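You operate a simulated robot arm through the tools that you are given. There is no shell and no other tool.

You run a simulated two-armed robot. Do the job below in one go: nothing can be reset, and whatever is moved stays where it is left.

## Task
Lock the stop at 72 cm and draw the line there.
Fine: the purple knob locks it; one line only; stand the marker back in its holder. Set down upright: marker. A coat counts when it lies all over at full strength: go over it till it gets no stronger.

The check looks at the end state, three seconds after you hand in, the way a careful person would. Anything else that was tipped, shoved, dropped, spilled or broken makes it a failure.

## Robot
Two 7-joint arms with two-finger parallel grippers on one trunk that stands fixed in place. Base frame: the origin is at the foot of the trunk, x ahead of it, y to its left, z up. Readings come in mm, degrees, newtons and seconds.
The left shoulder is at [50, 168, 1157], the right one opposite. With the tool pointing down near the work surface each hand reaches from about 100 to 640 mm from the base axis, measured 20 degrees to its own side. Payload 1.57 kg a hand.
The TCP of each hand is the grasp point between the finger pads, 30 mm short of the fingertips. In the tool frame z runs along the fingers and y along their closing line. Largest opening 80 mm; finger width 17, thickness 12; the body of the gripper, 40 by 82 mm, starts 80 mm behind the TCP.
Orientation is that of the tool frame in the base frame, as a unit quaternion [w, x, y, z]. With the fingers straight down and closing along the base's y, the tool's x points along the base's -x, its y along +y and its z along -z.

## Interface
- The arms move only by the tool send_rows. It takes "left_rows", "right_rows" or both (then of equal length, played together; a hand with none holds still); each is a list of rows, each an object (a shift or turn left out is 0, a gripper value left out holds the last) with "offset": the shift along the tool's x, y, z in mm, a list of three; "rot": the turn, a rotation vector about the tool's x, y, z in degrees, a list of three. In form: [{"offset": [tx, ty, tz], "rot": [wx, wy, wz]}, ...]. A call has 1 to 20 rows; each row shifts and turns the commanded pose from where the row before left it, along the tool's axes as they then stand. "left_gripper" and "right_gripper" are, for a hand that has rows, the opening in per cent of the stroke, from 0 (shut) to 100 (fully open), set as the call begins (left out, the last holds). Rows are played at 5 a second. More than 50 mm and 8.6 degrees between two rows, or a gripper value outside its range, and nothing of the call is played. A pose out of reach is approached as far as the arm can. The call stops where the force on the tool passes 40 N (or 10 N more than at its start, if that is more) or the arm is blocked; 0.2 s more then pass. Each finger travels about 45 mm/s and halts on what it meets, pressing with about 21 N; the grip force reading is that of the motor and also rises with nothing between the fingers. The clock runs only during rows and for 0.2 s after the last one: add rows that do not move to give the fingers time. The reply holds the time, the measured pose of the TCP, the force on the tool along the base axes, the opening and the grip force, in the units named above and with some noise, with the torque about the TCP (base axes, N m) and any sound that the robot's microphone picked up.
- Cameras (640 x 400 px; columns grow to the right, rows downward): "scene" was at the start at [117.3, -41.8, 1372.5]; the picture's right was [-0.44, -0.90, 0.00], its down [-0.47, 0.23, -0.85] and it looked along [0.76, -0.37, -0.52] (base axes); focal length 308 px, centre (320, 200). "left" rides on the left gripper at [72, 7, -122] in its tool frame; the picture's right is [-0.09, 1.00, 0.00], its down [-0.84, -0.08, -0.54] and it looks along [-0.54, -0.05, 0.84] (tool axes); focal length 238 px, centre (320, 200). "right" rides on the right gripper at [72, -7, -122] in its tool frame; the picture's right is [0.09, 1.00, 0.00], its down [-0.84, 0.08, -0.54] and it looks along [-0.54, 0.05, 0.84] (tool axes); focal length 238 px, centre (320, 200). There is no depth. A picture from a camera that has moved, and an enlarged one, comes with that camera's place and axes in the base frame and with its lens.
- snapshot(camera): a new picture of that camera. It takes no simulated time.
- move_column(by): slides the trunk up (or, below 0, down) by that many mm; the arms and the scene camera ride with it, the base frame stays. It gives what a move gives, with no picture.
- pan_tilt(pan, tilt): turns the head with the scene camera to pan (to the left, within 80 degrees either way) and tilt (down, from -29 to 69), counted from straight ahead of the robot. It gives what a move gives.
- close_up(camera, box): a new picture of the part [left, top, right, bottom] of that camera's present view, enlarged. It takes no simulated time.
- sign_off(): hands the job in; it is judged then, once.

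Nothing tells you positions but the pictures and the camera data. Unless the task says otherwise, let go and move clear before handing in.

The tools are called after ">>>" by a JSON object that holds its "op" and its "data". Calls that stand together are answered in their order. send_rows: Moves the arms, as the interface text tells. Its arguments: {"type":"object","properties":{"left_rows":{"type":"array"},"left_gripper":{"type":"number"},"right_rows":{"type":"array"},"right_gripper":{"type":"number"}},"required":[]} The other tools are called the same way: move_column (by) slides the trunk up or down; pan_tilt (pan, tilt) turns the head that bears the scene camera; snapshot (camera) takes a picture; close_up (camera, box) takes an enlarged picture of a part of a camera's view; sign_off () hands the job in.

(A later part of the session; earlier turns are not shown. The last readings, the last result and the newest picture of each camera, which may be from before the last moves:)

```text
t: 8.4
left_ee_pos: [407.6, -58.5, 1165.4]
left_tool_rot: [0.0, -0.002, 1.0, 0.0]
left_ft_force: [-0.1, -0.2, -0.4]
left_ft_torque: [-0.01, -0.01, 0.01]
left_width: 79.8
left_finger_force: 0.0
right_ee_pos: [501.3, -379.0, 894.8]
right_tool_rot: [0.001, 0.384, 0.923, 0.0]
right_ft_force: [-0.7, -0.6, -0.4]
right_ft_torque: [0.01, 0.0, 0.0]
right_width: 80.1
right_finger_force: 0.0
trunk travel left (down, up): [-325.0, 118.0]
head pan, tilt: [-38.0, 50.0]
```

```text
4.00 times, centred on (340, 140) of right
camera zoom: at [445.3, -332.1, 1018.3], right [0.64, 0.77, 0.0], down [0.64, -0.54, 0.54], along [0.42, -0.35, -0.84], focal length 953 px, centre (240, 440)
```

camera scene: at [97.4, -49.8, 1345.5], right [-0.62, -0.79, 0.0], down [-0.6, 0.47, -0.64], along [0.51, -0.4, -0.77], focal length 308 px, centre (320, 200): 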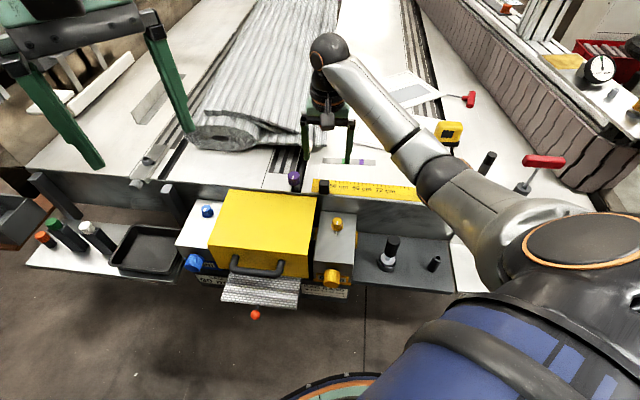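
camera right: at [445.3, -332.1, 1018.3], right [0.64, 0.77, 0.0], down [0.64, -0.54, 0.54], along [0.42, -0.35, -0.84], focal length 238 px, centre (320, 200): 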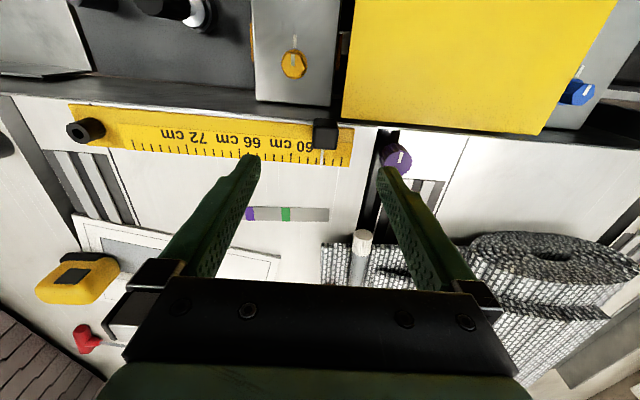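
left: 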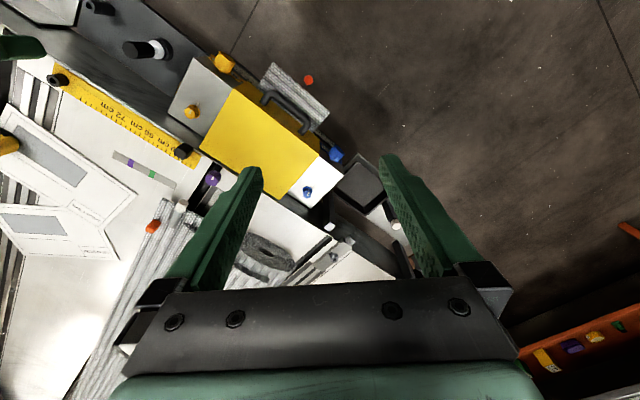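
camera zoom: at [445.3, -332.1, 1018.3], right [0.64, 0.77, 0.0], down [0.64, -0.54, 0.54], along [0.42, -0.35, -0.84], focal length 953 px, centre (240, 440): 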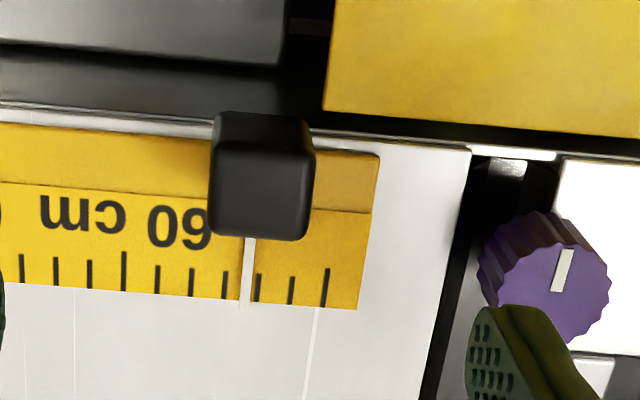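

In the right camera the stop's pointer reads about 56.4 cm, and the block sits about 6 mm to the tool's +y side. I'll centre, narrow the fingers and go down to just above the block.

>>> {"op": "send_rows", "data": {"right_rows": [{"offset": [0, 5.9, 20]}, {"offset": [0, 0, 30]}, {"offset": [0, 0, 10]}, {"offset": [0, 0, 0]}], "right_gripper": 62}}

>>> {"op": "snapshot", "data": {"camera": "right"}}

>>> {"op": "close_up", "data": {"camera": "right", "box": [230, 70, 430, 195]}}

>>> {"op": "close_up", "data": {"camera": "scene", "box": [270, 120, 390, 210]}}

```text
t: 9.4
left_ee_pos: [407.3, -57.4, 1166.1]
left_tool_rot: [0.0, 0.0, 1.0, 0.0]
left_ft_force: [0.0, 0.0, 0.3]
left_ft_torque: [-0.01, 0.0, 0.02]
left_width: 80.0
left_finger_force: 0.0
right_ee_pos: [506.1, -377.0, 835.5]
right_tool_rot: [-0.001, 0.384, 0.923, -0.001]
right_ft_force: [0.2, -0.9, -0.2]
right_ft_torque: [0.02, 0.02, 0.0]
right_width: 49.6
right_finger_force: 0.0
trunk travel left (down, up): [-325.0, 118.0]
head pan, tilt: [-38.0, 50.0]
```

```text
taken
camera right: at [450.8, -329.1, 958.2], right [0.64, 0.77, 0.0], down [0.65, -0.54, 0.54], along [0.42, -0.35, -0.84], focal length 238 px, centre (320, 200)
```

right: 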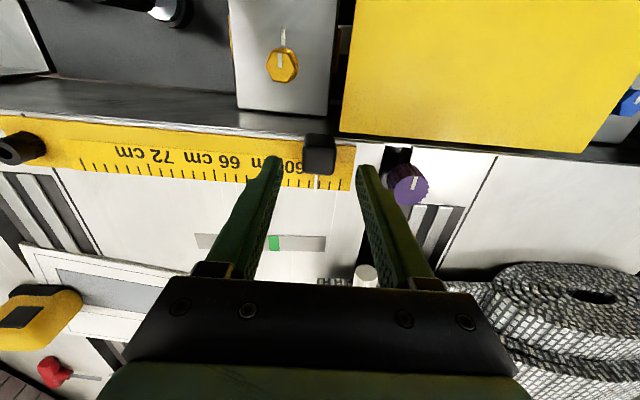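

```text
3.20 times, centred on (330, 132) of right
camera zoom: at [450.8, -329.1, 958.2], right [0.64, 0.77, 0.0], down [0.65, -0.54, 0.54], along [0.42, -0.35, -0.84], focal length 763 px, centre (288, 416)
```

zoom: 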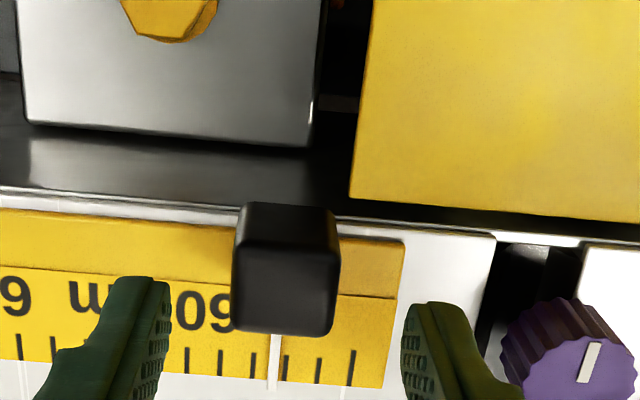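

```text
4.44 times, centred on (330, 165) of scene
camera zoom: at [97.4, -49.8, 1345.5], right [-0.62, -0.79, 0.0], down [-0.6, 0.47, -0.64], along [0.51, -0.4, -0.77], focal length 1369 px, centre (276, 356)
```

zoom: 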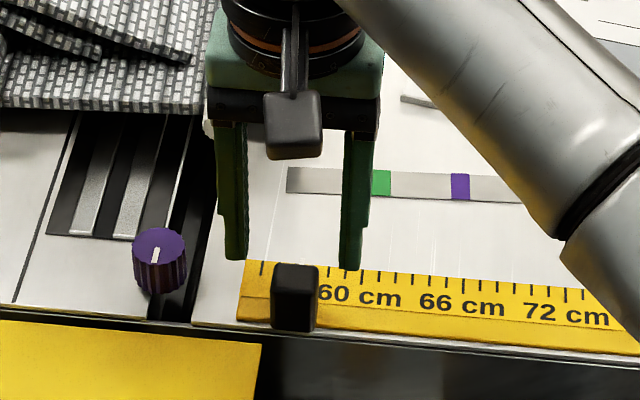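

The block is centred between the fingers. I go down around it and close the grip.

>>> {"op": "send_rows", "data": {"right_rows": [{"offset": [0, 0, 12]}, {"offset": [0, 0, 12]}, {"offset": [0, 0, 8]}]}}

>>> {"op": "close_up", "data": {"camera": "scene", "box": [270, 140, 390, 210]}}

>>> {"op": "snapshot", "data": {"camera": "right"}}

```text
t: 10.2
left_ee_pos: [407.8, -59.2, 1164.5]
left_tool_rot: [0.0, -0.001, 1.0, 0.001]
left_ft_force: [0.4, 0.9, -0.5]
left_ft_torque: [-0.05, -0.01, -0.02]
left_width: 80.0
left_finger_force: 0.1
right_ee_pos: [504.7, -376.3, 803.1]
right_tool_rot: [0.0, 0.384, 0.923, 0.0]
right_ft_force: [0.4, 0.3, 0.2]
right_ft_torque: [0.01, 0.0, 0.02]
right_width: 49.7
right_finger_force: 0.1
trunk travel left (down, up): [-325.0, 118.0]
head pan, tilt: [-38.0, 50.0]
```

```text
5.33 times, centred on (330, 175) of scene
camera zoom: at [97.4, -49.8, 1345.6], right [-0.62, -0.79, 0.0], down [-0.6, 0.47, -0.64], along [0.51, -0.4, -0.77], focal length 1643 px, centre (267, 333)
```

zoom: 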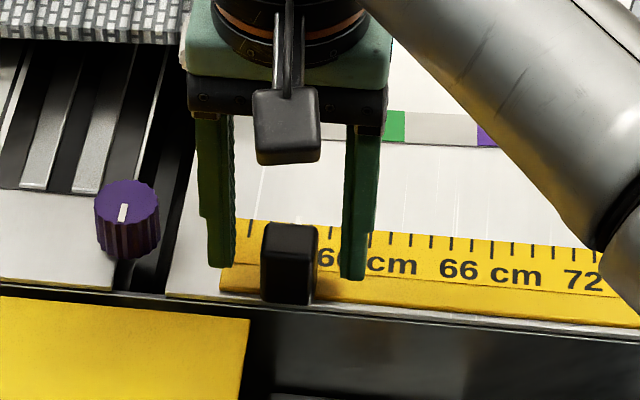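

```text
taken
camera right: at [450.0, -328.5, 926.3], right [0.64, 0.77, 0.0], down [0.64, -0.54, 0.54], along [0.42, -0.35, -0.84], focal length 238 px, centre (320, 200)
```

right: 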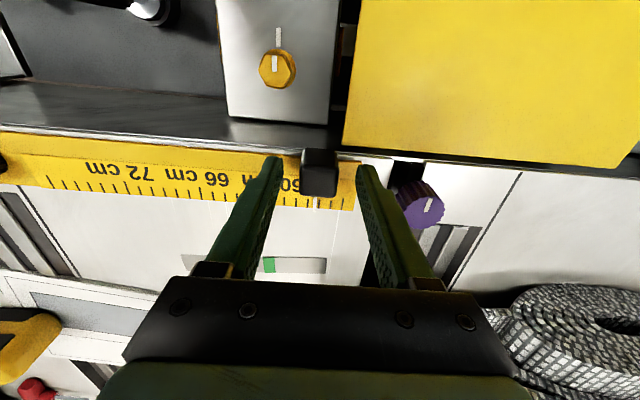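

>>> {"op": "send_rows", "data": {"right_rows": [{"offset": [0, 0, 0]}, {"offset": [0, 0, 0]}, {"offset": [0, 0, 0]}, {"offset": [0, 0, 0]}], "right_gripper": 0}}

>>> {"op": "snapshot", "data": {"camera": "right"}}

```text
t: 11.2
left_ee_pos: [407.2, -57.7, 1165.5]
left_tool_rot: [0.0, -0.001, 1.0, 0.0]
left_ft_force: [0.1, 0.2, 0.0]
left_ft_torque: [-0.01, 0.01, 0.0]
left_width: 80.0
left_finger_force: 0.0
right_ee_pos: [506.2, -376.4, 803.3]
right_tool_rot: [0.0, 0.383, 0.924, 0.0]
right_ft_force: [-1.0, 0.0, 0.5]
right_ft_torque: [-0.06, -0.02, 0.01]
right_width: 25.3
right_finger_force: 36.5
trunk travel left (down, up): [-325.0, 118.0]
head pan, tilt: [-38.0, 50.0]
```

```text
taken
camera right: at [450.0, -328.5, 926.2], right [0.64, 0.77, 0.0], down [0.65, -0.54, 0.54], along [0.42, -0.35, -0.84], focal length 238 px, centre (320, 200)
```

right: 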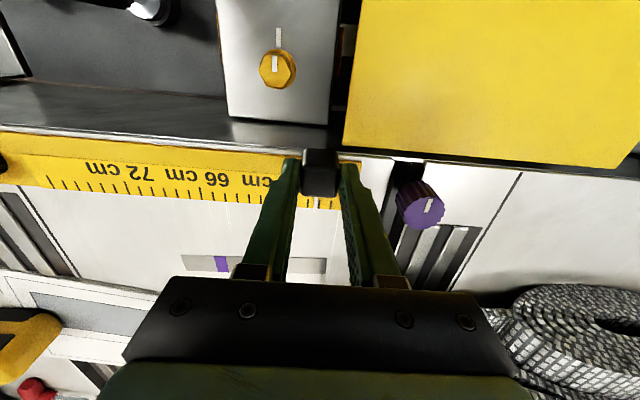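

The block is gripped (25 mm wide). I try a small 10 mm slide towards 72 cm to see whether it moves freely.

>>> {"op": "send_rows", "data": {"right_rows": [{"offset": [0, -5, 0]}, {"offset": [0, -5, 0]}, {"offset": [0, 0, 0]}]}}

>>> {"op": "close_up", "data": {"camera": "scene", "box": [270, 140, 390, 210]}}

```text
t: 12.0
left_ee_pos: [407.1, -59.0, 1164.8]
left_tool_rot: [-0.001, 0.0, 1.0, -0.001]
left_ft_force: [0.7, 0.2, -0.6]
left_ft_torque: [-0.01, 0.01, 0.01]
left_width: 80.0
left_finger_force: 0.1
right_ee_pos: [497.5, -382.1, 802.1]
right_tool_rot: [0.001, 0.383, 0.924, 0.0]
right_ft_force: [4.2, -0.9, -2.7]
right_ft_torque: [-0.08, -0.2, 0.01]
right_width: 25.4
right_finger_force: 36.7
trunk travel left (down, up): [-325.0, 118.0]
head pan, tilt: [-38.0, 50.0]
```

```text
5.33 times, centred on (330, 175) of scene
camera zoom: at [97.8, -50.1, 1345.4], right [-0.62, -0.79, 0.0], down [-0.6, 0.47, -0.64], along [0.51, -0.4, -0.77], focal length 1643 px, centre (267, 333)
```

zoom: 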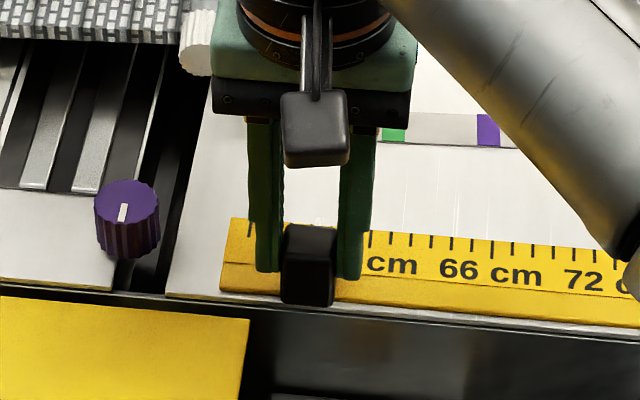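

It slides with little force. I continue for another 136 mm and then read the pointer.

>>> {"op": "send_rows", "data": {"right_rows": [{"offset": [0, -8, 0]}, {"offset": [0, -8, 0]}, {"offset": [0, -8, 0]}, {"offset": [0, -8, 0]}, {"offset": [0, -8, 0]}, {"offset": [0, -8, 0]}, {"offset": [0, -8, 0]}, {"offset": [0, -8, 0]}, {"offset": [0, -8, 0]}, {"offset": [0, -8, 0]}, {"offset": [0, -8, 0]}, {"offset": [0, -8, 0]}, {"offset": [0, -8, 0]}, {"offset": [0, -8, 0]}, {"offset": [0, -8, 0]}, {"offset": [0, -8, 0]}, {"offset": [0, -8, 0]}, {"offset": [0, 0, 0]}]}}

>>> {"op": "close_up", "data": {"camera": "scene", "box": [310, 140, 430, 210]}}

>>> {"op": "snapshot", "data": {"camera": "right"}}

>>> {"op": "close_up", "data": {"camera": "right", "box": [270, 140, 370, 220]}}

```text
t: 15.8
left_ee_pos: [408.9, -59.3, 1164.0]
left_tool_rot: [-0.001, -0.001, 1.0, 0.0]
left_ft_force: [0.1, 0.2, -0.1]
left_ft_torque: [0.0, 0.03, 0.01]
left_width: 79.7
left_finger_force: 0.1
right_ee_pos: [400.5, -478.6, 803.8]
right_tool_rot: [0.002, 0.384, 0.923, -0.001]
right_ft_force: [10.3, -10.0, -5.4]
right_ft_torque: [-0.51, -0.4, 0.0]
right_width: 25.4
right_finger_force: 36.4
trunk travel left (down, up): [-325.0, 118.0]
head pan, tilt: [-38.0, 50.0]
```

```text
5.33 times, centred on (370, 175) of scene
camera zoom: at [98.7, -51.1, 1345.3], right [-0.62, -0.79, 0.0], down [-0.6, 0.47, -0.64], along [0.51, -0.39, -0.77], focal length 1643 px, centre (53, 333)
```

zoom: 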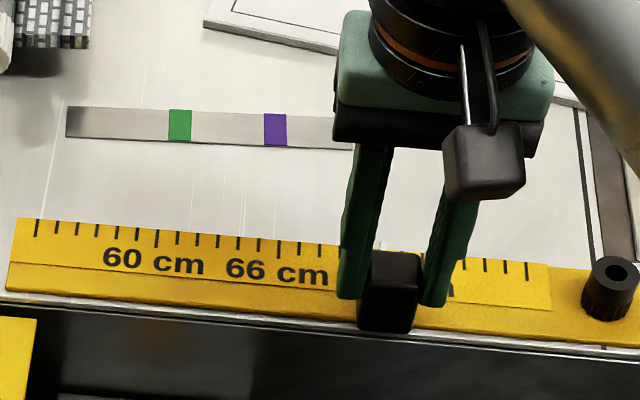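

```text
taken
camera right: at [345.8, -432.1, 926.1], right [0.64, 0.77, 0.0], down [0.64, -0.54, 0.54], along [0.42, -0.35, -0.84], focal length 238 px, centre (320, 200)
```

right: 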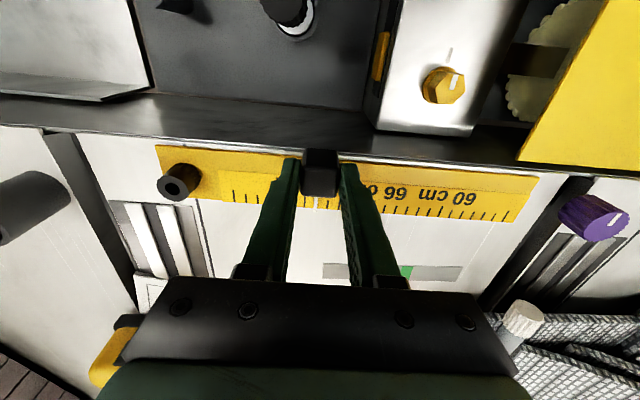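

```text
5.00 times, centred on (320, 180) of right
camera zoom: at [345.8, -432.1, 926.1], right [0.64, 0.77, 0.0], down [0.64, -0.54, 0.54], along [0.42, -0.35, -0.84], focal length 1192 px, centre (320, 300)
```

zoom: 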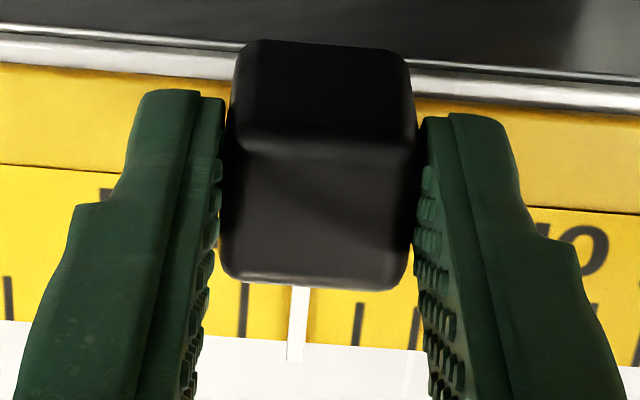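

The pointer now reads about 71.0 cm (long 72 tick just left of it in the picture). I move about 10 mm more, easing the sideways force with a 1 mm shift.

>>> {"op": "send_rows", "data": {"right_rows": [{"offset": [-0.5, -3, 0]}, {"offset": [-0.5, -3, 0]}, {"offset": [0, -2, 0]}, {"offset": [0, -1.5, 0]}, {"offset": [0, 0, 0]}]}}

>>> {"op": "close_up", "data": {"camera": "right", "box": [270, 140, 370, 220]}}

>>> {"op": "close_up", "data": {"camera": "scene", "box": [310, 140, 430, 210]}}

```text
t: 17.0
left_ee_pos: [406.7, -59.0, 1164.8]
left_tool_rot: [0.0, 0.0, 1.0, 0.0]
left_ft_force: [-0.1, 0.8, 1.0]
left_ft_torque: [0.0, 0.01, 0.01]
left_width: 79.9
left_finger_force: 0.1
right_ee_pos: [394.8, -485.9, 803.4]
right_tool_rot: [-0.001, 0.383, 0.924, 0.001]
right_ft_force: [5.6, -4.2, 0.8]
right_ft_torque: [-0.12, -0.29, 0.04]
right_width: 25.0
right_finger_force: 36.6
trunk travel left (down, up): [-325.0, 118.0]
head pan, tilt: [-38.0, 50.0]
```

```text
5.00 times, centred on (320, 180) of right
camera zoom: at [339.7, -438.8, 926.4], right [0.64, 0.77, 0.0], down [0.65, -0.54, 0.54], along [0.42, -0.35, -0.84], focal length 1192 px, centre (320, 300)
```

zoom: 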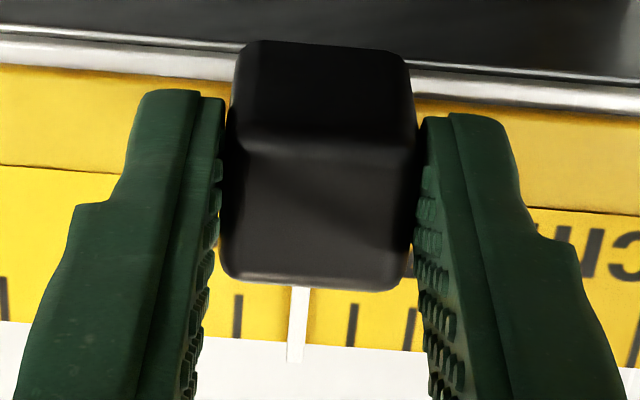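

```text
5.33 times, centred on (370, 175) of scene
camera zoom: at [97.8, -50.1, 1345.5], right [-0.62, -0.79, 0.0], down [-0.6, 0.47, -0.64], along [0.51, -0.4, -0.77], focal length 1643 px, centre (53, 333)
```

zoom: 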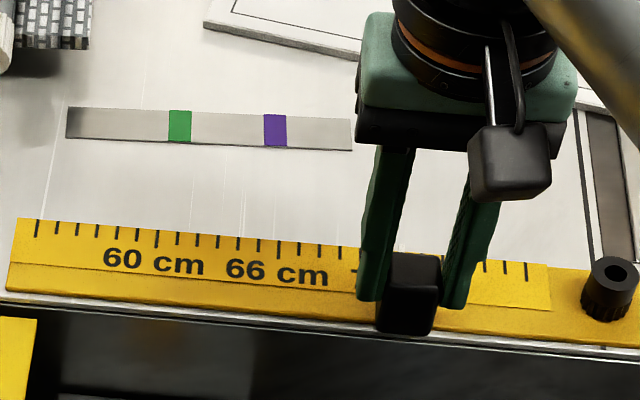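

The pointer now covers the long 72 tick with ticks evenly on both sides. I let go and check the reading without the fingers in the way.

>>> {"op": "send_rows", "data": {"right_rows": [{"offset": [0, 0, 0]}, {"offset": [0, 0, 0]}, {"offset": [0, 0, 0]}, {"offset": [0, 0, -20]}, {"offset": [0, 0, -30]}, {"offset": [0, 0, -20]}], "right_gripper": 70}}

>>> {"op": "snapshot", "data": {"camera": "right"}}

>>> {"op": "close_up", "data": {"camera": "right", "box": [270, 120, 370, 200]}}

>>> {"op": "close_up", "data": {"camera": "scene", "box": [310, 140, 430, 210]}}

```text
t: 18.4
left_ee_pos: [406.5, -58.9, 1164.9]
left_tool_rot: [0.0, -0.002, 1.0, 0.0]
left_ft_force: [-0.3, 0.1, 0.5]
left_ft_torque: [0.01, 0.01, -0.02]
left_width: 79.9
left_finger_force: 0.1
right_ee_pos: [395.2, -487.1, 873.1]
right_tool_rot: [0.0, 0.383, 0.924, 0.0]
right_ft_force: [0.2, -0.6, 0.5]
right_ft_torque: [0.03, -0.03, -0.03]
right_width: 56.3
right_finger_force: 0.1
trunk travel left (down, up): [-325.0, 118.0]
head pan, tilt: [-38.0, 50.0]
```

```text
taken
camera right: at [338.7, -439.7, 996.5], right [0.64, 0.77, 0.0], down [0.65, -0.54, 0.54], along [0.42, -0.35, -0.84], focal length 238 px, centre (320, 200)
```

right: 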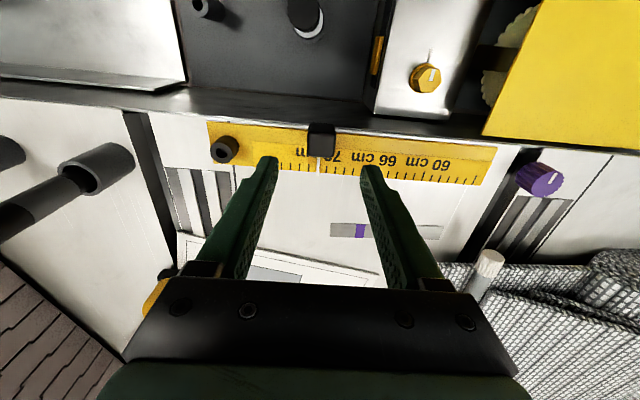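

```text
5.00 times, centred on (320, 160) of right
camera zoom: at [338.7, -439.7, 996.5], right [0.64, 0.77, 0.0], down [0.65, -0.54, 0.54], along [0.42, -0.35, -0.84], focal length 1192 px, centre (320, 400)
```

zoom: 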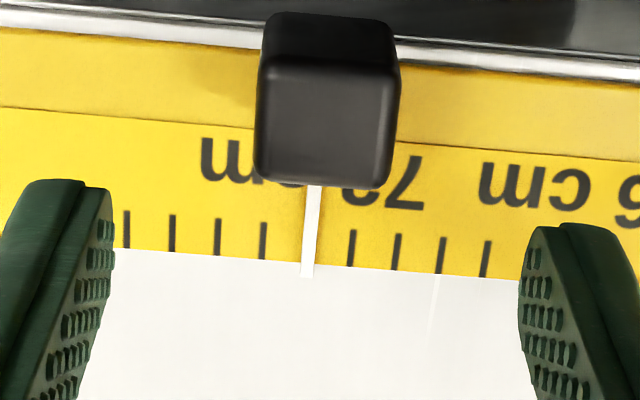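

```text
5.33 times, centred on (370, 175) of scene
camera zoom: at [97.2, -49.8, 1345.5], right [-0.62, -0.79, 0.0], down [-0.6, 0.47, -0.64], along [0.51, -0.4, -0.77], focal length 1643 px, centre (53, 333)
```

zoom: 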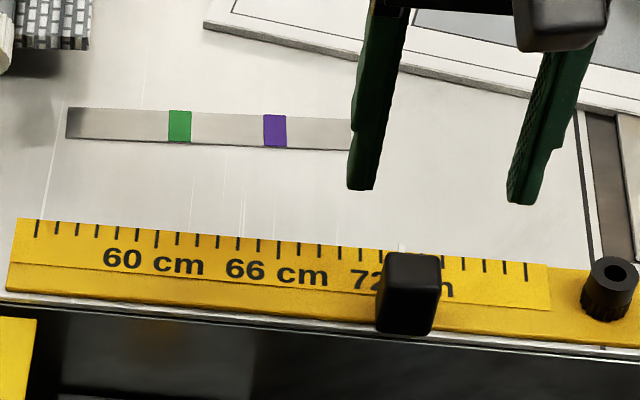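

>>> {"op": "close_up", "data": {"camera": "right", "box": [300, 150, 340, 182]}}

>>> {"op": "close_up", "data": {"camera": "scene", "box": [360, 175, 410, 205]}}

```text
12.50 times, centred on (320, 166) of right
camera zoom: at [338.7, -439.7, 996.5], right [0.64, 0.77, 0.0], down [0.65, -0.54, 0.54], along [0.42, -0.35, -0.84], focal length 2979 px, centre (320, 625)
```

zoom: 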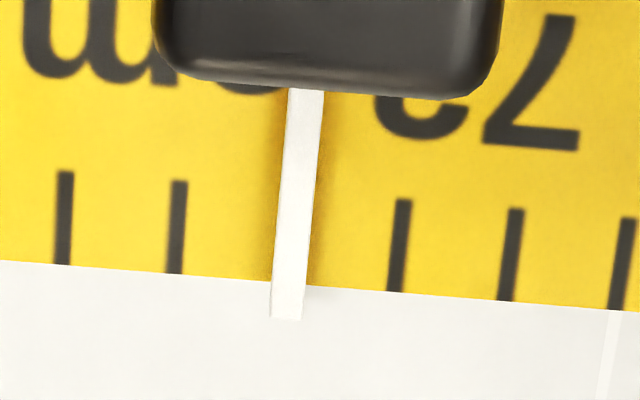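

```text
12.80 times, centred on (385, 190) of scene
camera zoom: at [97.2, -49.8, 1345.5], right [-0.62, -0.79, 0.0], down [-0.6, 0.47, -0.64], along [0.51, -0.4, -0.77], focal length 3943 px, centre (-512, 328)
```

zoom: 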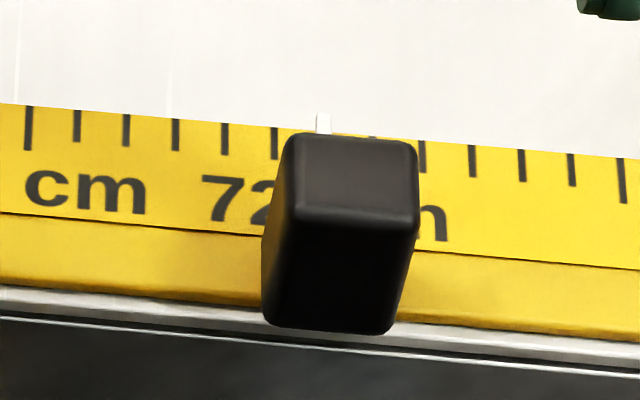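

The stop reads 72.0 cm within measuring accuracy. Next is the purple knob at about [575, -338, top 784]; I move the right hand above it and turn the wrist back so that I can turn the knob clockwise.

>>> {"op": "send_rows", "data": {"right_rows": [{"offset": [-4.4, 46.6, 0]}, {"offset": [-4.4, 46.6, 0]}, {"offset": [-4.4, 46.6, 0]}, {"offset": [-4.4, 46.6, 0]}, {"offset": [-4.4, 46.6, 0]}, {"rot": [0, 0, -7.5]}, {"rot": [0, 0, -7.5]}, {"rot": [0, 0, -7.5]}, {"rot": [0, 0, -7.5]}, {"rot": [0, 0, -7.5]}, {"rot": [0, 0, -7.5]}]}}

>>> {"op": "snapshot", "data": {"camera": "right"}}

>>> {"op": "snapshot", "data": {"camera": "scene"}}

```text
t: 20.8
left_ee_pos: [408.2, -58.9, 1165.4]
left_tool_rot: [0.0, 0.0, 1.0, 0.0]
left_ft_force: [-0.3, -0.6, -0.2]
left_ft_torque: [0.01, -0.02, 0.0]
left_width: 80.0
left_finger_force: 0.1
right_ee_pos: [577.3, -338.3, 873.5]
right_tool_rot: [0.0, -0.001, 1.0, 0.0]
right_ft_force: [0.6, -0.4, 0.5]
right_ft_torque: [0.01, -0.01, -0.02]
right_width: 56.0
right_finger_force: 0.1
trunk travel left (down, up): [-325.0, 118.0]
head pan, tilt: [-38.0, 50.0]
```

```text
taken
camera right: at [504.6, -343.4, 996.0], right [-0.09, 1.0, 0.0], down [0.84, 0.08, 0.54], along [0.54, 0.05, -0.84], focal length 238 px, centre (320, 200)
```

right: 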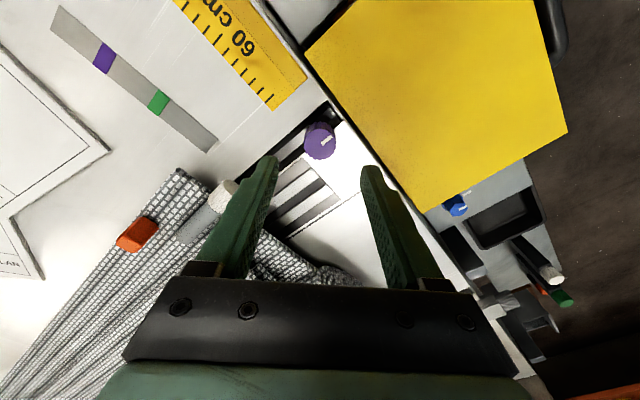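

```text
taken
camera scene: at [97.4, -49.8, 1345.5], right [-0.62, -0.79, 0.0], down [-0.6, 0.47, -0.64], along [0.51, -0.4, -0.77], focal length 308 px, centre (320, 200)
```

scene: 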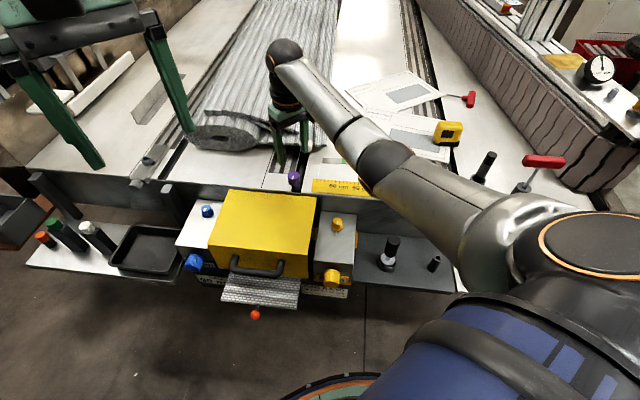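

>>> {"op": "close_up", "data": {"camera": "right", "box": [270, 100, 370, 180]}}

>>> {"op": "close_up", "data": {"camera": "scene", "box": [250, 90, 370, 210]}}

```text
5.00 times, centred on (320, 140) of right
camera zoom: at [504.6, -343.4, 996.0], right [-0.09, 1.0, 0.0], down [0.84, 0.08, 0.54], along [0.54, 0.05, -0.84], focal length 1192 px, centre (320, 500)
```

zoom: 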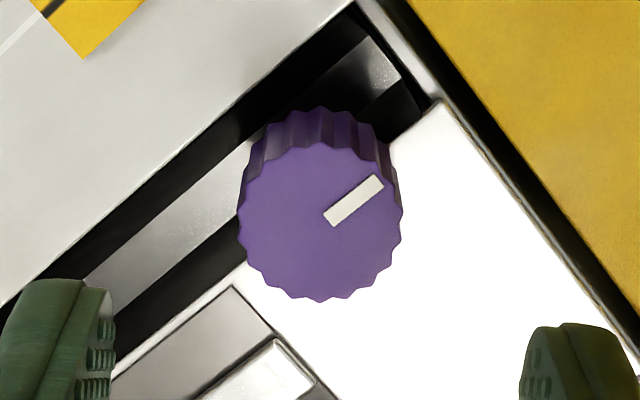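

```text
3.33 times, centred on (310, 150) of scene
camera zoom: at [97.4, -49.8, 1345.5], right [-0.62, -0.79, 0.0], down [-0.6, 0.47, -0.64], along [0.51, -0.4, -0.77], focal length 1027 px, centre (353, 367)
```

zoom: 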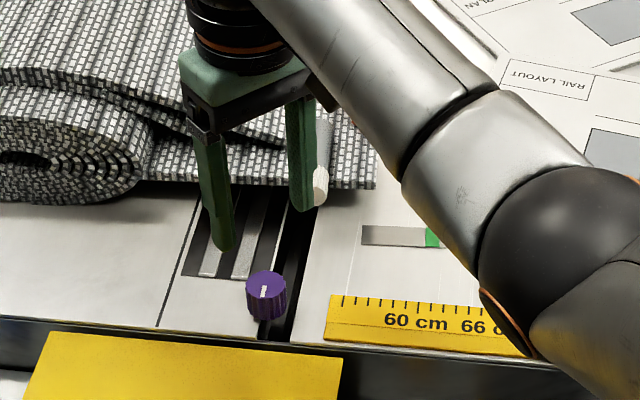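

The knob is about 30 mm across, centred 2–3 mm from my tool axis. I centre on it and go down around it with the fingers open.

>>> {"op": "send_rows", "data": {"right_rows": [{"offset": [-2.4, 1.9, 20]}, {"offset": [0, 0, 15]}, {"offset": [0, 0, 15]}, {"offset": [0, 0, 10]}, {"offset": [0, 0, 10]}, {"offset": [0, 0, 0]}]}}

>>> {"op": "snapshot", "data": {"camera": "right"}}

>>> {"op": "close_up", "data": {"camera": "scene", "box": [250, 120, 350, 210]}}

```text
t: 22.2
left_ee_pos: [406.0, -58.2, 1165.5]
left_tool_rot: [0.0, -0.001, 1.0, 0.0]
left_ft_force: [0.8, -0.1, -0.1]
left_ft_torque: [0.01, -0.03, 0.03]
left_width: 80.2
left_finger_force: 0.0
right_ee_pos: [578.4, -335.5, 802.5]
right_tool_rot: [0.001, 0.001, 1.0, 0.001]
right_ft_force: [-0.1, -0.2, -1.0]
right_ft_torque: [-0.04, 0.03, 0.01]
right_width: 56.1
right_finger_force: 0.1
trunk travel left (down, up): [-325.0, 118.0]
head pan, tilt: [-38.0, 50.0]
```

```text
taken
camera right: at [506.6, -341.1, 926.1], right [-0.09, 1.0, 0.0], down [0.84, 0.08, 0.54], along [0.54, 0.05, -0.84], focal length 238 px, centre (320, 200)
```

right: 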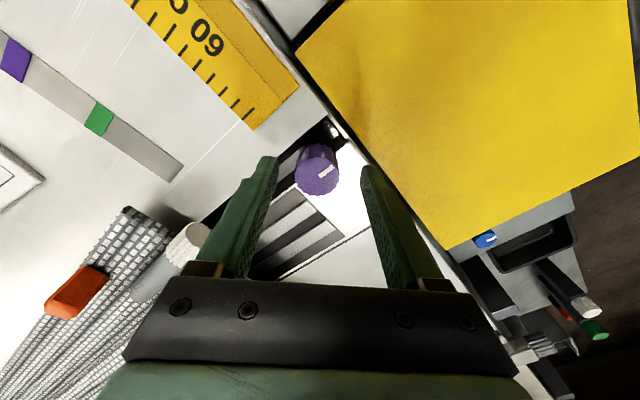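

```text
4.44 times, centred on (300, 165) of scene
camera zoom: at [97.4, -49.8, 1345.5], right [-0.62, -0.79, 0.0], down [-0.6, 0.47, -0.64], along [0.51, -0.4, -0.77], focal length 1369 px, centre (409, 356)
```

zoom: 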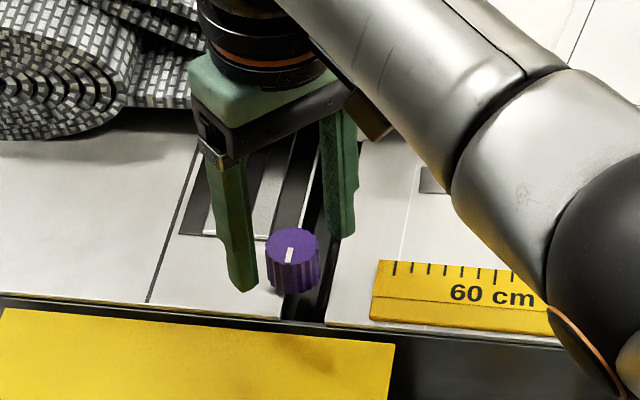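

The fingers straddle the knob well. I correct by a millimetre, go 3 mm lower and close.

>>> {"op": "send_rows", "data": {"right_rows": [{"offset": [-1.4, -1.0, 3]}, {"offset": [0, 0, 0]}]}}

>>> {"op": "send_rows", "data": {"right_rows": [{"offset": [0, 0, 0]}, {"offset": [0, 0, 0]}, {"offset": [0, 0, 0]}, {"offset": [0, 0, 0]}], "right_gripper": 0}}

>>> {"op": "close_up", "data": {"camera": "right", "box": [260, 110, 380, 200]}}

```text
t: 22.8
left_ee_pos: [406.5, -58.3, 1165.5]
left_tool_rot: [0.0, -0.001, 1.0, 0.001]
left_ft_force: [1.4, -0.4, -0.8]
left_ft_torque: [0.01, 0.02, 0.01]
left_width: 79.9
left_finger_force: 0.1
right_ee_pos: [579.7, -337.1, 800.1]
right_tool_rot: [0.001, 0.001, 1.0, 0.0]
right_ft_force: [-0.3, -1.2, 0.4]
right_ft_torque: [0.01, -0.02, 0.01]
right_width: 55.9
right_finger_force: 0.1
trunk travel left (down, up): [-325.0, 118.0]
head pan, tilt: [-38.0, 50.0]
```

```text
t: 23.8
left_ee_pos: [407.8, -59.6, 1165.2]
left_tool_rot: [0.0, -0.001, 1.0, 0.001]
left_ft_force: [0.0, -0.3, 0.2]
left_ft_torque: [0.0, 0.01, 0.01]
left_width: 80.1
left_finger_force: 0.0
right_ee_pos: [578.9, -336.7, 801.4]
right_tool_rot: [0.001, 0.001, 1.0, -0.001]
right_ft_force: [1.3, -4.6, 1.0]
right_ft_torque: [-0.24, 0.07, 0.0]
right_width: 30.9
right_finger_force: 36.2
trunk travel left (down, up): [-325.0, 118.0]
head pan, tilt: [-38.0, 50.0]
```

```text
4.44 times, centred on (320, 155) of right
camera zoom: at [508.0, -342.4, 923.5], right [-0.09, 1.0, 0.0], down [0.84, 0.08, 0.54], along [0.54, 0.05, -0.84], focal length 1059 px, centre (320, 400)
```

zoom: 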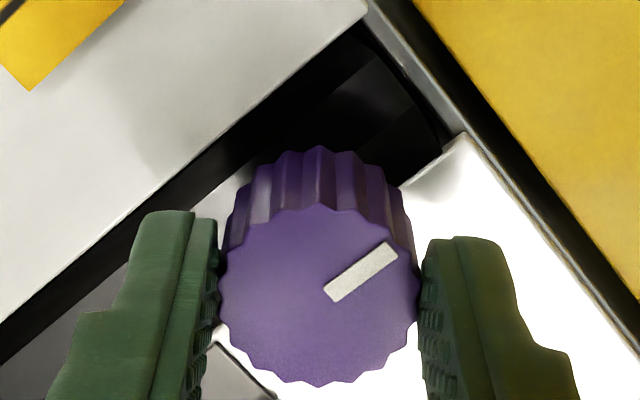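

The knob is gripped at 31 mm. I turn it clockwise in small steps and watch the torque.

>>> {"op": "send_rows", "data": {"right_rows": [{"rot": [0, 0, 4]}, {"rot": [0, 0, 4]}, {"rot": [0, 0, 4]}, {"rot": [0, 0, 4]}, {"rot": [0, 0, 4]}, {"offset": [0, 0, 0]}]}}

>>> {"op": "close_up", "data": {"camera": "right", "box": [260, 110, 380, 200]}}

>>> {"op": "close_up", "data": {"camera": "scene", "box": [270, 140, 410, 210]}}

```text
t: 25.2
left_ee_pos: [407.3, -59.0, 1164.9]
left_tool_rot: [0.001, -0.002, 1.0, 0.0]
left_ft_force: [-0.9, -0.4, -0.2]
left_ft_torque: [-0.02, 0.02, 0.04]
left_width: 80.2
left_finger_force: 0.1
right_ee_pos: [580.0, -336.0, 800.9]
right_tool_rot: [0.0, 0.175, 0.985, 0.001]
right_ft_force: [8.4, -9.0, 4.1]
right_ft_torque: [-0.02, 0.66, -0.02]
right_width: 31.0
right_finger_force: 39.7
trunk travel left (down, up): [-325.0, 118.0]
head pan, tilt: [-38.0, 50.0]
```

```text
4.44 times, centred on (320, 155) of right
camera zoom: at [510.1, -316.9, 923.4], right [0.26, 0.97, 0.0], down [0.81, -0.22, 0.54], along [0.53, -0.14, -0.84], focal length 1059 px, centre (320, 400)
```

zoom: 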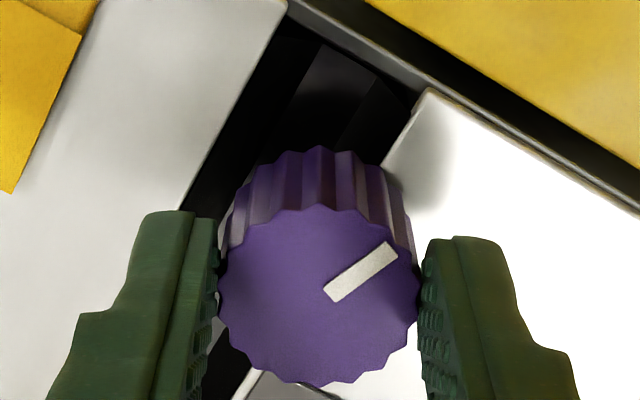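

```text
4.57 times, centred on (340, 175) of scene
camera zoom: at [97.9, -50.4, 1345.5], right [-0.62, -0.79, 0.0], down [-0.6, 0.47, -0.64], along [0.51, -0.4, -0.77], focal length 1408 px, centre (229, 314)
```

zoom: 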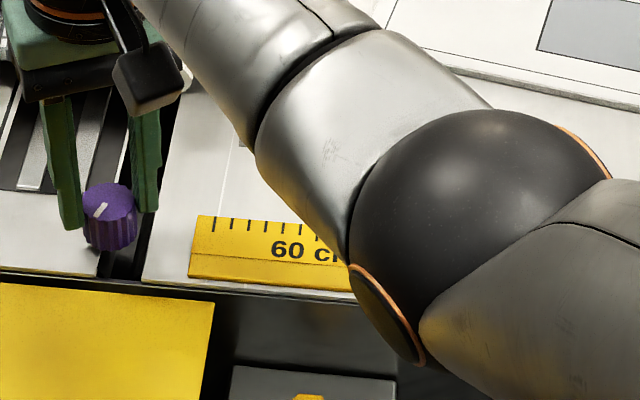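

The knob turns with the fingers, with almost no resistance. I continue clockwise and watch for an end stop.

>>> {"op": "send_rows", "data": {"right_rows": [{"rot": [0, 0, 4]}, {"rot": [0, 0, 4]}, {"rot": [0, 0, 4]}, {"rot": [0, 0, 4]}, {"rot": [0, 0, 4]}, {"rot": [0, 0, 4]}, {"rot": [0, 0, 4]}, {"rot": [0, 0, 4]}, {"offset": [0, 0, 0]}]}}

>>> {"op": "close_up", "data": {"camera": "right", "box": [260, 110, 380, 200]}}

>>> {"op": "snapshot", "data": {"camera": "scene"}}

```text
t: 27.2
left_ee_pos: [408.1, -58.2, 1164.6]
left_tool_rot: [0.0, -0.001, 1.0, 0.0]
left_ft_force: [-0.5, 0.0, 1.7]
left_ft_torque: [0.04, 0.02, -0.02]
left_width: 80.0
left_finger_force: 0.1
right_ee_pos: [580.2, -336.8, 800.9]
right_tool_rot: [0.002, 0.439, 0.898, 0.001]
right_ft_force: [11.9, 4.9, 0.9]
right_ft_torque: [-0.55, -0.64, 0.0]
right_width: 30.8
right_finger_force: 40.3
trunk travel left (down, up): [-325.0, 118.0]
head pan, tilt: [-38.0, 50.0]
```

```text
4.44 times, centred on (320, 155) of right
camera zoom: at [530.9, -281.9, 923.5], right [0.73, 0.68, 0.0], down [0.57, -0.61, 0.54], along [0.37, -0.39, -0.84], focal length 1059 px, centre (320, 400)
```

zoom: 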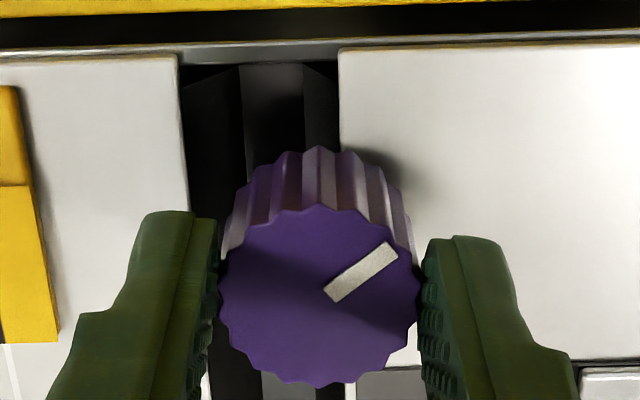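

```text
taken
camera scene: at [98.3, -49.3, 1345.5], right [-0.62, -0.79, 0.0], down [-0.6, 0.47, -0.64], along [0.51, -0.4, -0.77], focal length 308 px, centre (320, 200)
```

scene: 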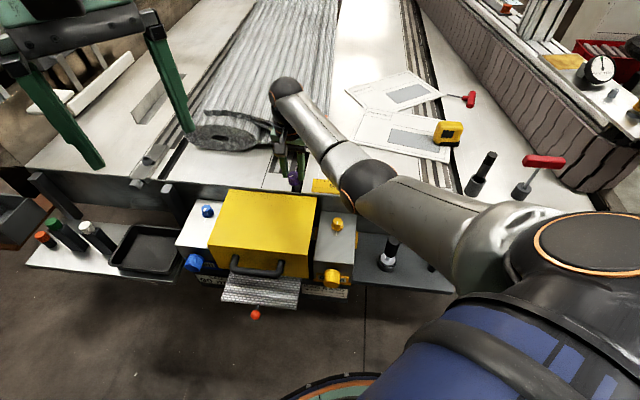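

>>> {"op": "send_rows", "data": {"right_rows": [{"offset": [-0.6, 0.9, 0], "rot": [0, 0, 4]}, {"rot": [0, 0, 4]}, {"rot": [0, 0, 4]}, {"rot": [0, 0, 4]}, {"rot": [0, 0, 4]}, {"rot": [0, 0, 4]}, {"rot": [0, 0, 4]}, {"rot": [0, 0, 4]}, {"rot": [0, 0, 4]}, {"rot": [0, 0, 4]}, {"offset": [0, 0, 0]}]}}

>>> {"op": "close_up", "data": {"camera": "right", "box": [260, 110, 380, 200]}}

>>> {"op": "snapshot", "data": {"camera": "scene"}}

```text
t: 29.6
left_ee_pos: [407.8, -58.1, 1166.1]
left_tool_rot: [0.0, -0.001, 1.0, -0.002]
left_ft_force: [0.7, -0.3, 0.4]
left_ft_torque: [-0.01, -0.01, 0.0]
left_width: 80.0
left_finger_force: 0.0
right_ee_pos: [582.4, -335.9, 800.7]
right_tool_rot: [0.001, 0.72, 0.694, 0.001]
right_ft_force: [15.5, 8.6, 4.2]
right_ft_torque: [0.14, -0.29, 0.73]
right_width: 30.6
right_finger_force: 39.8
trunk travel left (down, up): [-325.0, 118.0]
head pan, tilt: [-38.0, 50.0]
```

```text
4.44 times, centred on (320, 155) of right
camera zoom: at [577.7, -262.2, 923.6], right [1.0, 0.06, 0.0], down [0.05, -0.84, 0.54], along [0.03, -0.54, -0.84], focal length 1059 px, centre (320, 400)
```

zoom: 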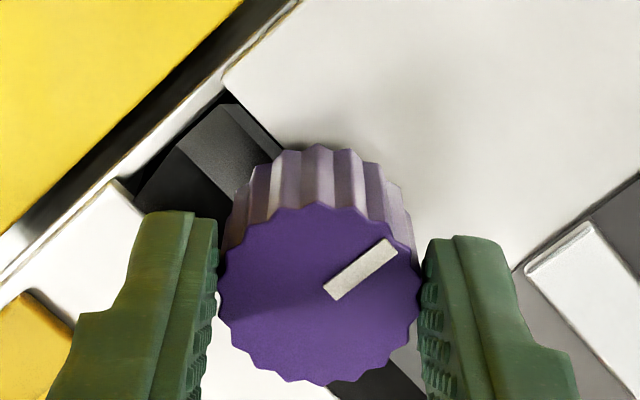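

```text
taken
camera scene: at [98.2, -48.8, 1345.6], right [-0.62, -0.79, 0.0], down [-0.6, 0.47, -0.64], along [0.51, -0.4, -0.77], focal length 308 px, centre (320, 200)
```

scene: 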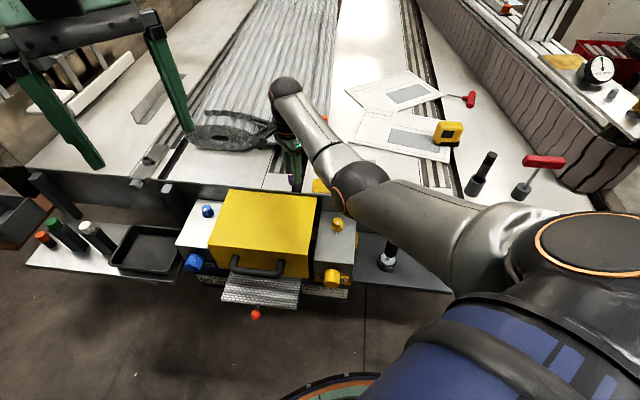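

The wrist has turned 92° and the resisting torque has now risen to 0.7 N·m, which suggests an end stop. I try another few degrees to confirm.

>>> {"op": "send_rows", "data": {"right_rows": [{"rot": [0, 0, 3]}, {"rot": [0, 0, 3]}, {"offset": [0, 0, 0]}]}}

>>> {"op": "close_up", "data": {"camera": "right", "box": [260, 110, 380, 200]}}

```text
t: 30.4
left_ee_pos: [408.6, -57.5, 1164.8]
left_tool_rot: [0.0, 0.0, 1.0, -0.001]
left_ft_force: [-0.1, 0.1, 0.2]
left_ft_torque: [0.01, 0.02, 0.01]
left_width: 80.0
left_finger_force: 0.1
right_ee_pos: [581.1, -337.1, 800.9]
right_tool_rot: [0.002, 0.756, 0.655, 0.001]
right_ft_force: [16.4, 3.8, 4.5]
right_ft_torque: [0.15, -0.23, 0.6]
right_width: 31.1
right_finger_force: 40.2
trunk travel left (down, up): [-325.0, 118.0]
head pan, tilt: [-38.0, 50.0]
```

```text
4.44 times, centred on (320, 155) of right
camera zoom: at [585.3, -263.3, 923.3], right [1.0, -0.05, 0.0], down [-0.04, -0.84, 0.54], along [-0.02, -0.54, -0.84], focal length 1059 px, centre (320, 400)
```

zoom: 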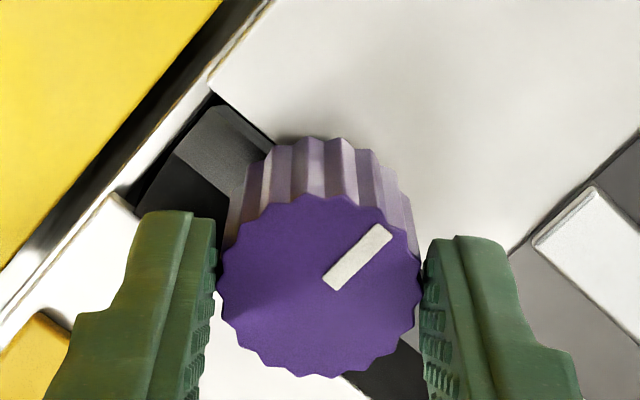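

The fingers slipped slightly while the knob held: it is at its end stop after a 90° clockwise turn. I open, rise and look at the knob and the stop.

>>> {"op": "send_rows", "data": {"right_rows": [{"offset": [0, 0, 0]}, {"offset": [0, 0, 0]}, {"offset": [0, 0, 0]}, {"offset": [0, 0, -20]}, {"offset": [0, 0, -30]}, {"offset": [0, 0, -30]}], "right_gripper": 70}}

>>> {"op": "send_rows", "data": {"right_rows": [{"rot": [0, 0, -7.5]}, {"rot": [0, 0, -7.5]}, {"rot": [0, 0, -7.5]}, {"rot": [0, 0, -7.5]}, {"rot": [0, 0, -7.5]}, {"rot": [0, 0, -7.5]}, {"rot": [0, 0, -7]}]}}

>>> {"op": "snapshot", "data": {"camera": "right"}}

>>> {"op": "close_up", "data": {"camera": "right", "box": [240, 90, 400, 190]}}

```text
t: 31.8
left_ee_pos: [406.1, -57.8, 1163.8]
left_tool_rot: [-0.001, -0.001, 1.0, -0.001]
left_ft_force: [0.3, 1.3, 0.6]
left_ft_torque: [0.01, 0.03, -0.01]
left_width: 80.0
left_finger_force: 0.0
right_ee_pos: [582.1, -339.4, 880.2]
right_tool_rot: [0.0, 0.756, 0.655, 0.001]
right_ft_force: [-0.8, -0.3, -0.1]
right_ft_torque: [-0.02, 0.02, -0.02]
right_width: 56.1
right_finger_force: 0.1
trunk travel left (down, up): [-325.0, 118.0]
head pan, tilt: [-38.0, 50.0]
```

```text
t: 33.4
left_ee_pos: [407.3, -58.5, 1164.8]
left_tool_rot: [0.001, 0.0, 1.0, 0.0]
left_ft_force: [-0.2, 0.7, -0.4]
left_ft_torque: [-0.02, 0.0, 0.01]
left_width: 80.0
left_finger_force: 0.0
right_ee_pos: [582.1, -337.6, 880.8]
right_tool_rot: [0.0, 0.39, 0.921, 0.0]
right_ft_force: [-0.3, 0.3, 0.0]
right_ft_torque: [-0.01, 0.0, 0.0]
right_width: 56.0
right_finger_force: 0.1
trunk travel left (down, up): [-325.0, 118.0]
head pan, tilt: [-38.0, 50.0]
```

```text
taken
camera right: at [526.1, -288.6, 1003.2], right [0.65, 0.76, 0.0], down [0.64, -0.55, 0.54], along [0.41, -0.35, -0.84], focal length 238 px, centre (320, 200)
```

right: 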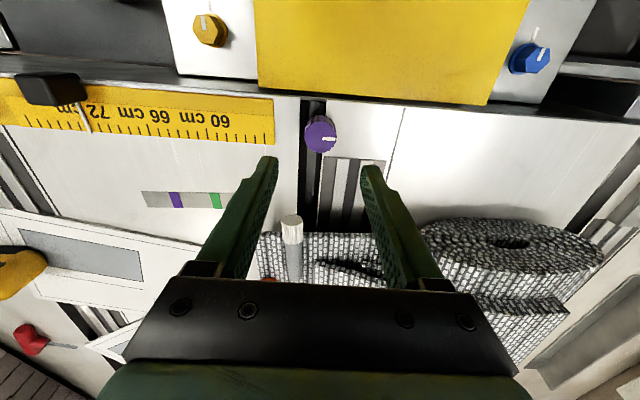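

```text
4.00 times, centred on (320, 140) of right
camera zoom: at [526.1, -288.6, 1003.2], right [0.65, 0.76, 0.0], down [0.64, -0.55, 0.54], along [0.41, -0.35, -0.84], focal length 953 px, centre (320, 440)
```

zoom: 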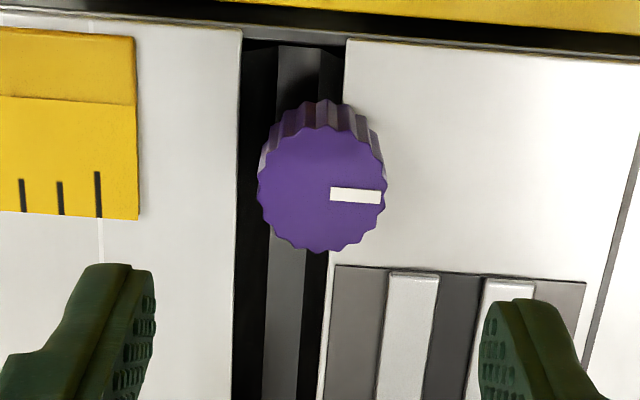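

The knob pointer has turned exactly a quarter turn clockwise. I go back above the stop to re-read it and to check gently that it is really locked.

>>> {"op": "send_rows", "data": {"right_rows": [{"rot": [0, 0, -0.9]}, {"offset": [5.4, -47.5, 0]}, {"offset": [5.4, -47.5, 0]}, {"offset": [5.4, -47.5, 0]}, {"offset": [5.4, -47.5, 0]}, {"offset": [5.3, -47.5, 0]}, {"offset": [0, 0, 0]}]}}

>>> {"op": "close_up", "data": {"camera": "right", "box": [270, 120, 370, 200]}}

>>> {"op": "close_up", "data": {"camera": "right", "box": [300, 150, 340, 182]}}

```text
t: 35.0
left_ee_pos: [407.2, -58.0, 1165.7]
left_tool_rot: [0.0, 0.0, 1.0, 0.0]
left_ft_force: [-0.7, 0.1, -0.3]
left_ft_torque: [0.01, 0.01, -0.05]
left_width: 80.0
left_finger_force: 0.1
right_ee_pos: [392.3, -483.4, 882.1]
right_tool_rot: [0.001, 0.384, 0.923, -0.001]
right_ft_force: [-0.2, 0.3, -0.8]
right_ft_torque: [-0.01, -0.02, -0.02]
right_width: 55.8
right_finger_force: 0.1
trunk travel left (down, up): [-325.0, 118.0]
head pan, tilt: [-38.0, 50.0]
```

```text
5.00 times, centred on (320, 160) of right
camera zoom: at [336.1, -437.0, 1004.7], right [0.64, 0.77, 0.0], down [0.64, -0.54, 0.54], along [0.42, -0.35, -0.84], focal length 1192 px, centre (320, 400)
```

zoom: 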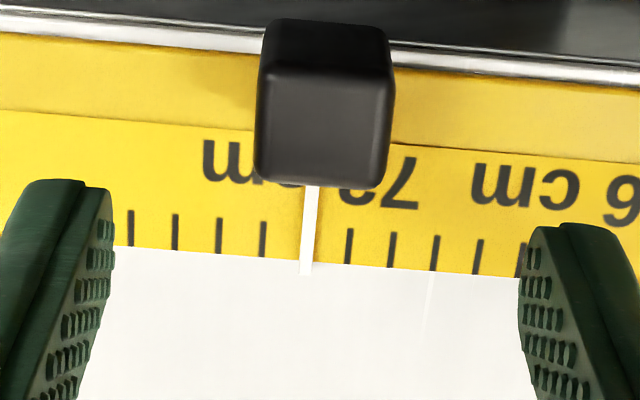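

```text
12.50 times, centred on (320, 166) of right
camera zoom: at [336.1, -437.0, 1004.7], right [0.64, 0.77, 0.0], down [0.64, -0.54, 0.54], along [0.42, -0.35, -0.84], focal length 2979 px, centre (320, 625)
```

zoom: 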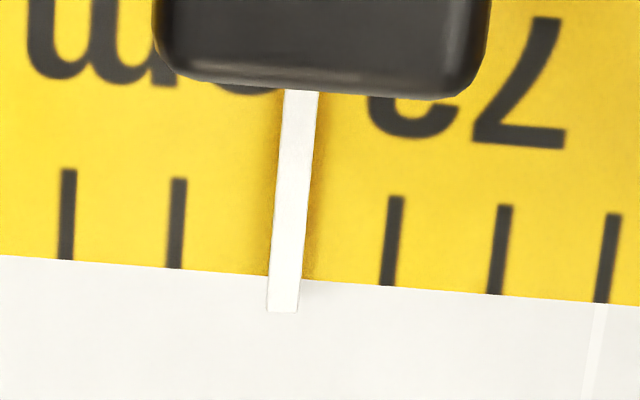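

>>> {"op": "send_rows", "data": {"right_rows": [{"offset": [-4.2, -0.3, 20]}, {"offset": [0, 0, 25]}, {"offset": [0, 0, 20]}, {"offset": [0, 0, 14]}, {"offset": [0, 0, 0]}]}}

>>> {"op": "close_up", "data": {"camera": "right", "box": [256, 140, 384, 220]}}

```text
t: 36.2
left_ee_pos: [405.7, -57.9, 1164.8]
left_tool_rot: [0.0, -0.001, 1.0, 0.0]
left_ft_force: [0.3, -0.7, 0.8]
left_ft_torque: [0.01, 0.06, -0.04]
left_width: 80.0
left_finger_force: 0.0
right_ee_pos: [395.0, -488.3, 800.1]
right_tool_rot: [0.0, 0.385, 0.923, 0.0]
right_ft_force: [-0.6, 0.7, -0.1]
right_ft_torque: [0.0, 0.01, 0.01]
right_width: 56.0
right_finger_force: 0.0
trunk travel left (down, up): [-325.0, 118.0]
head pan, tilt: [-38.0, 50.0]
```

```text
5.00 times, centred on (320, 180) of right
camera zoom: at [339.7, -440.3, 923.4], right [0.64, 0.77, 0.0], down [0.64, -0.54, 0.54], along [0.42, -0.35, -0.84], focal length 1192 px, centre (320, 300)
```

zoom: 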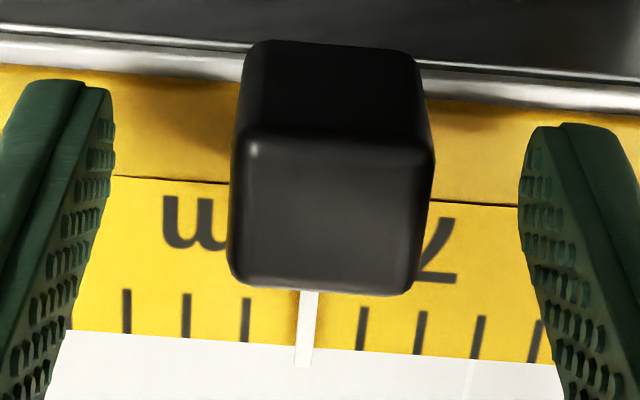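

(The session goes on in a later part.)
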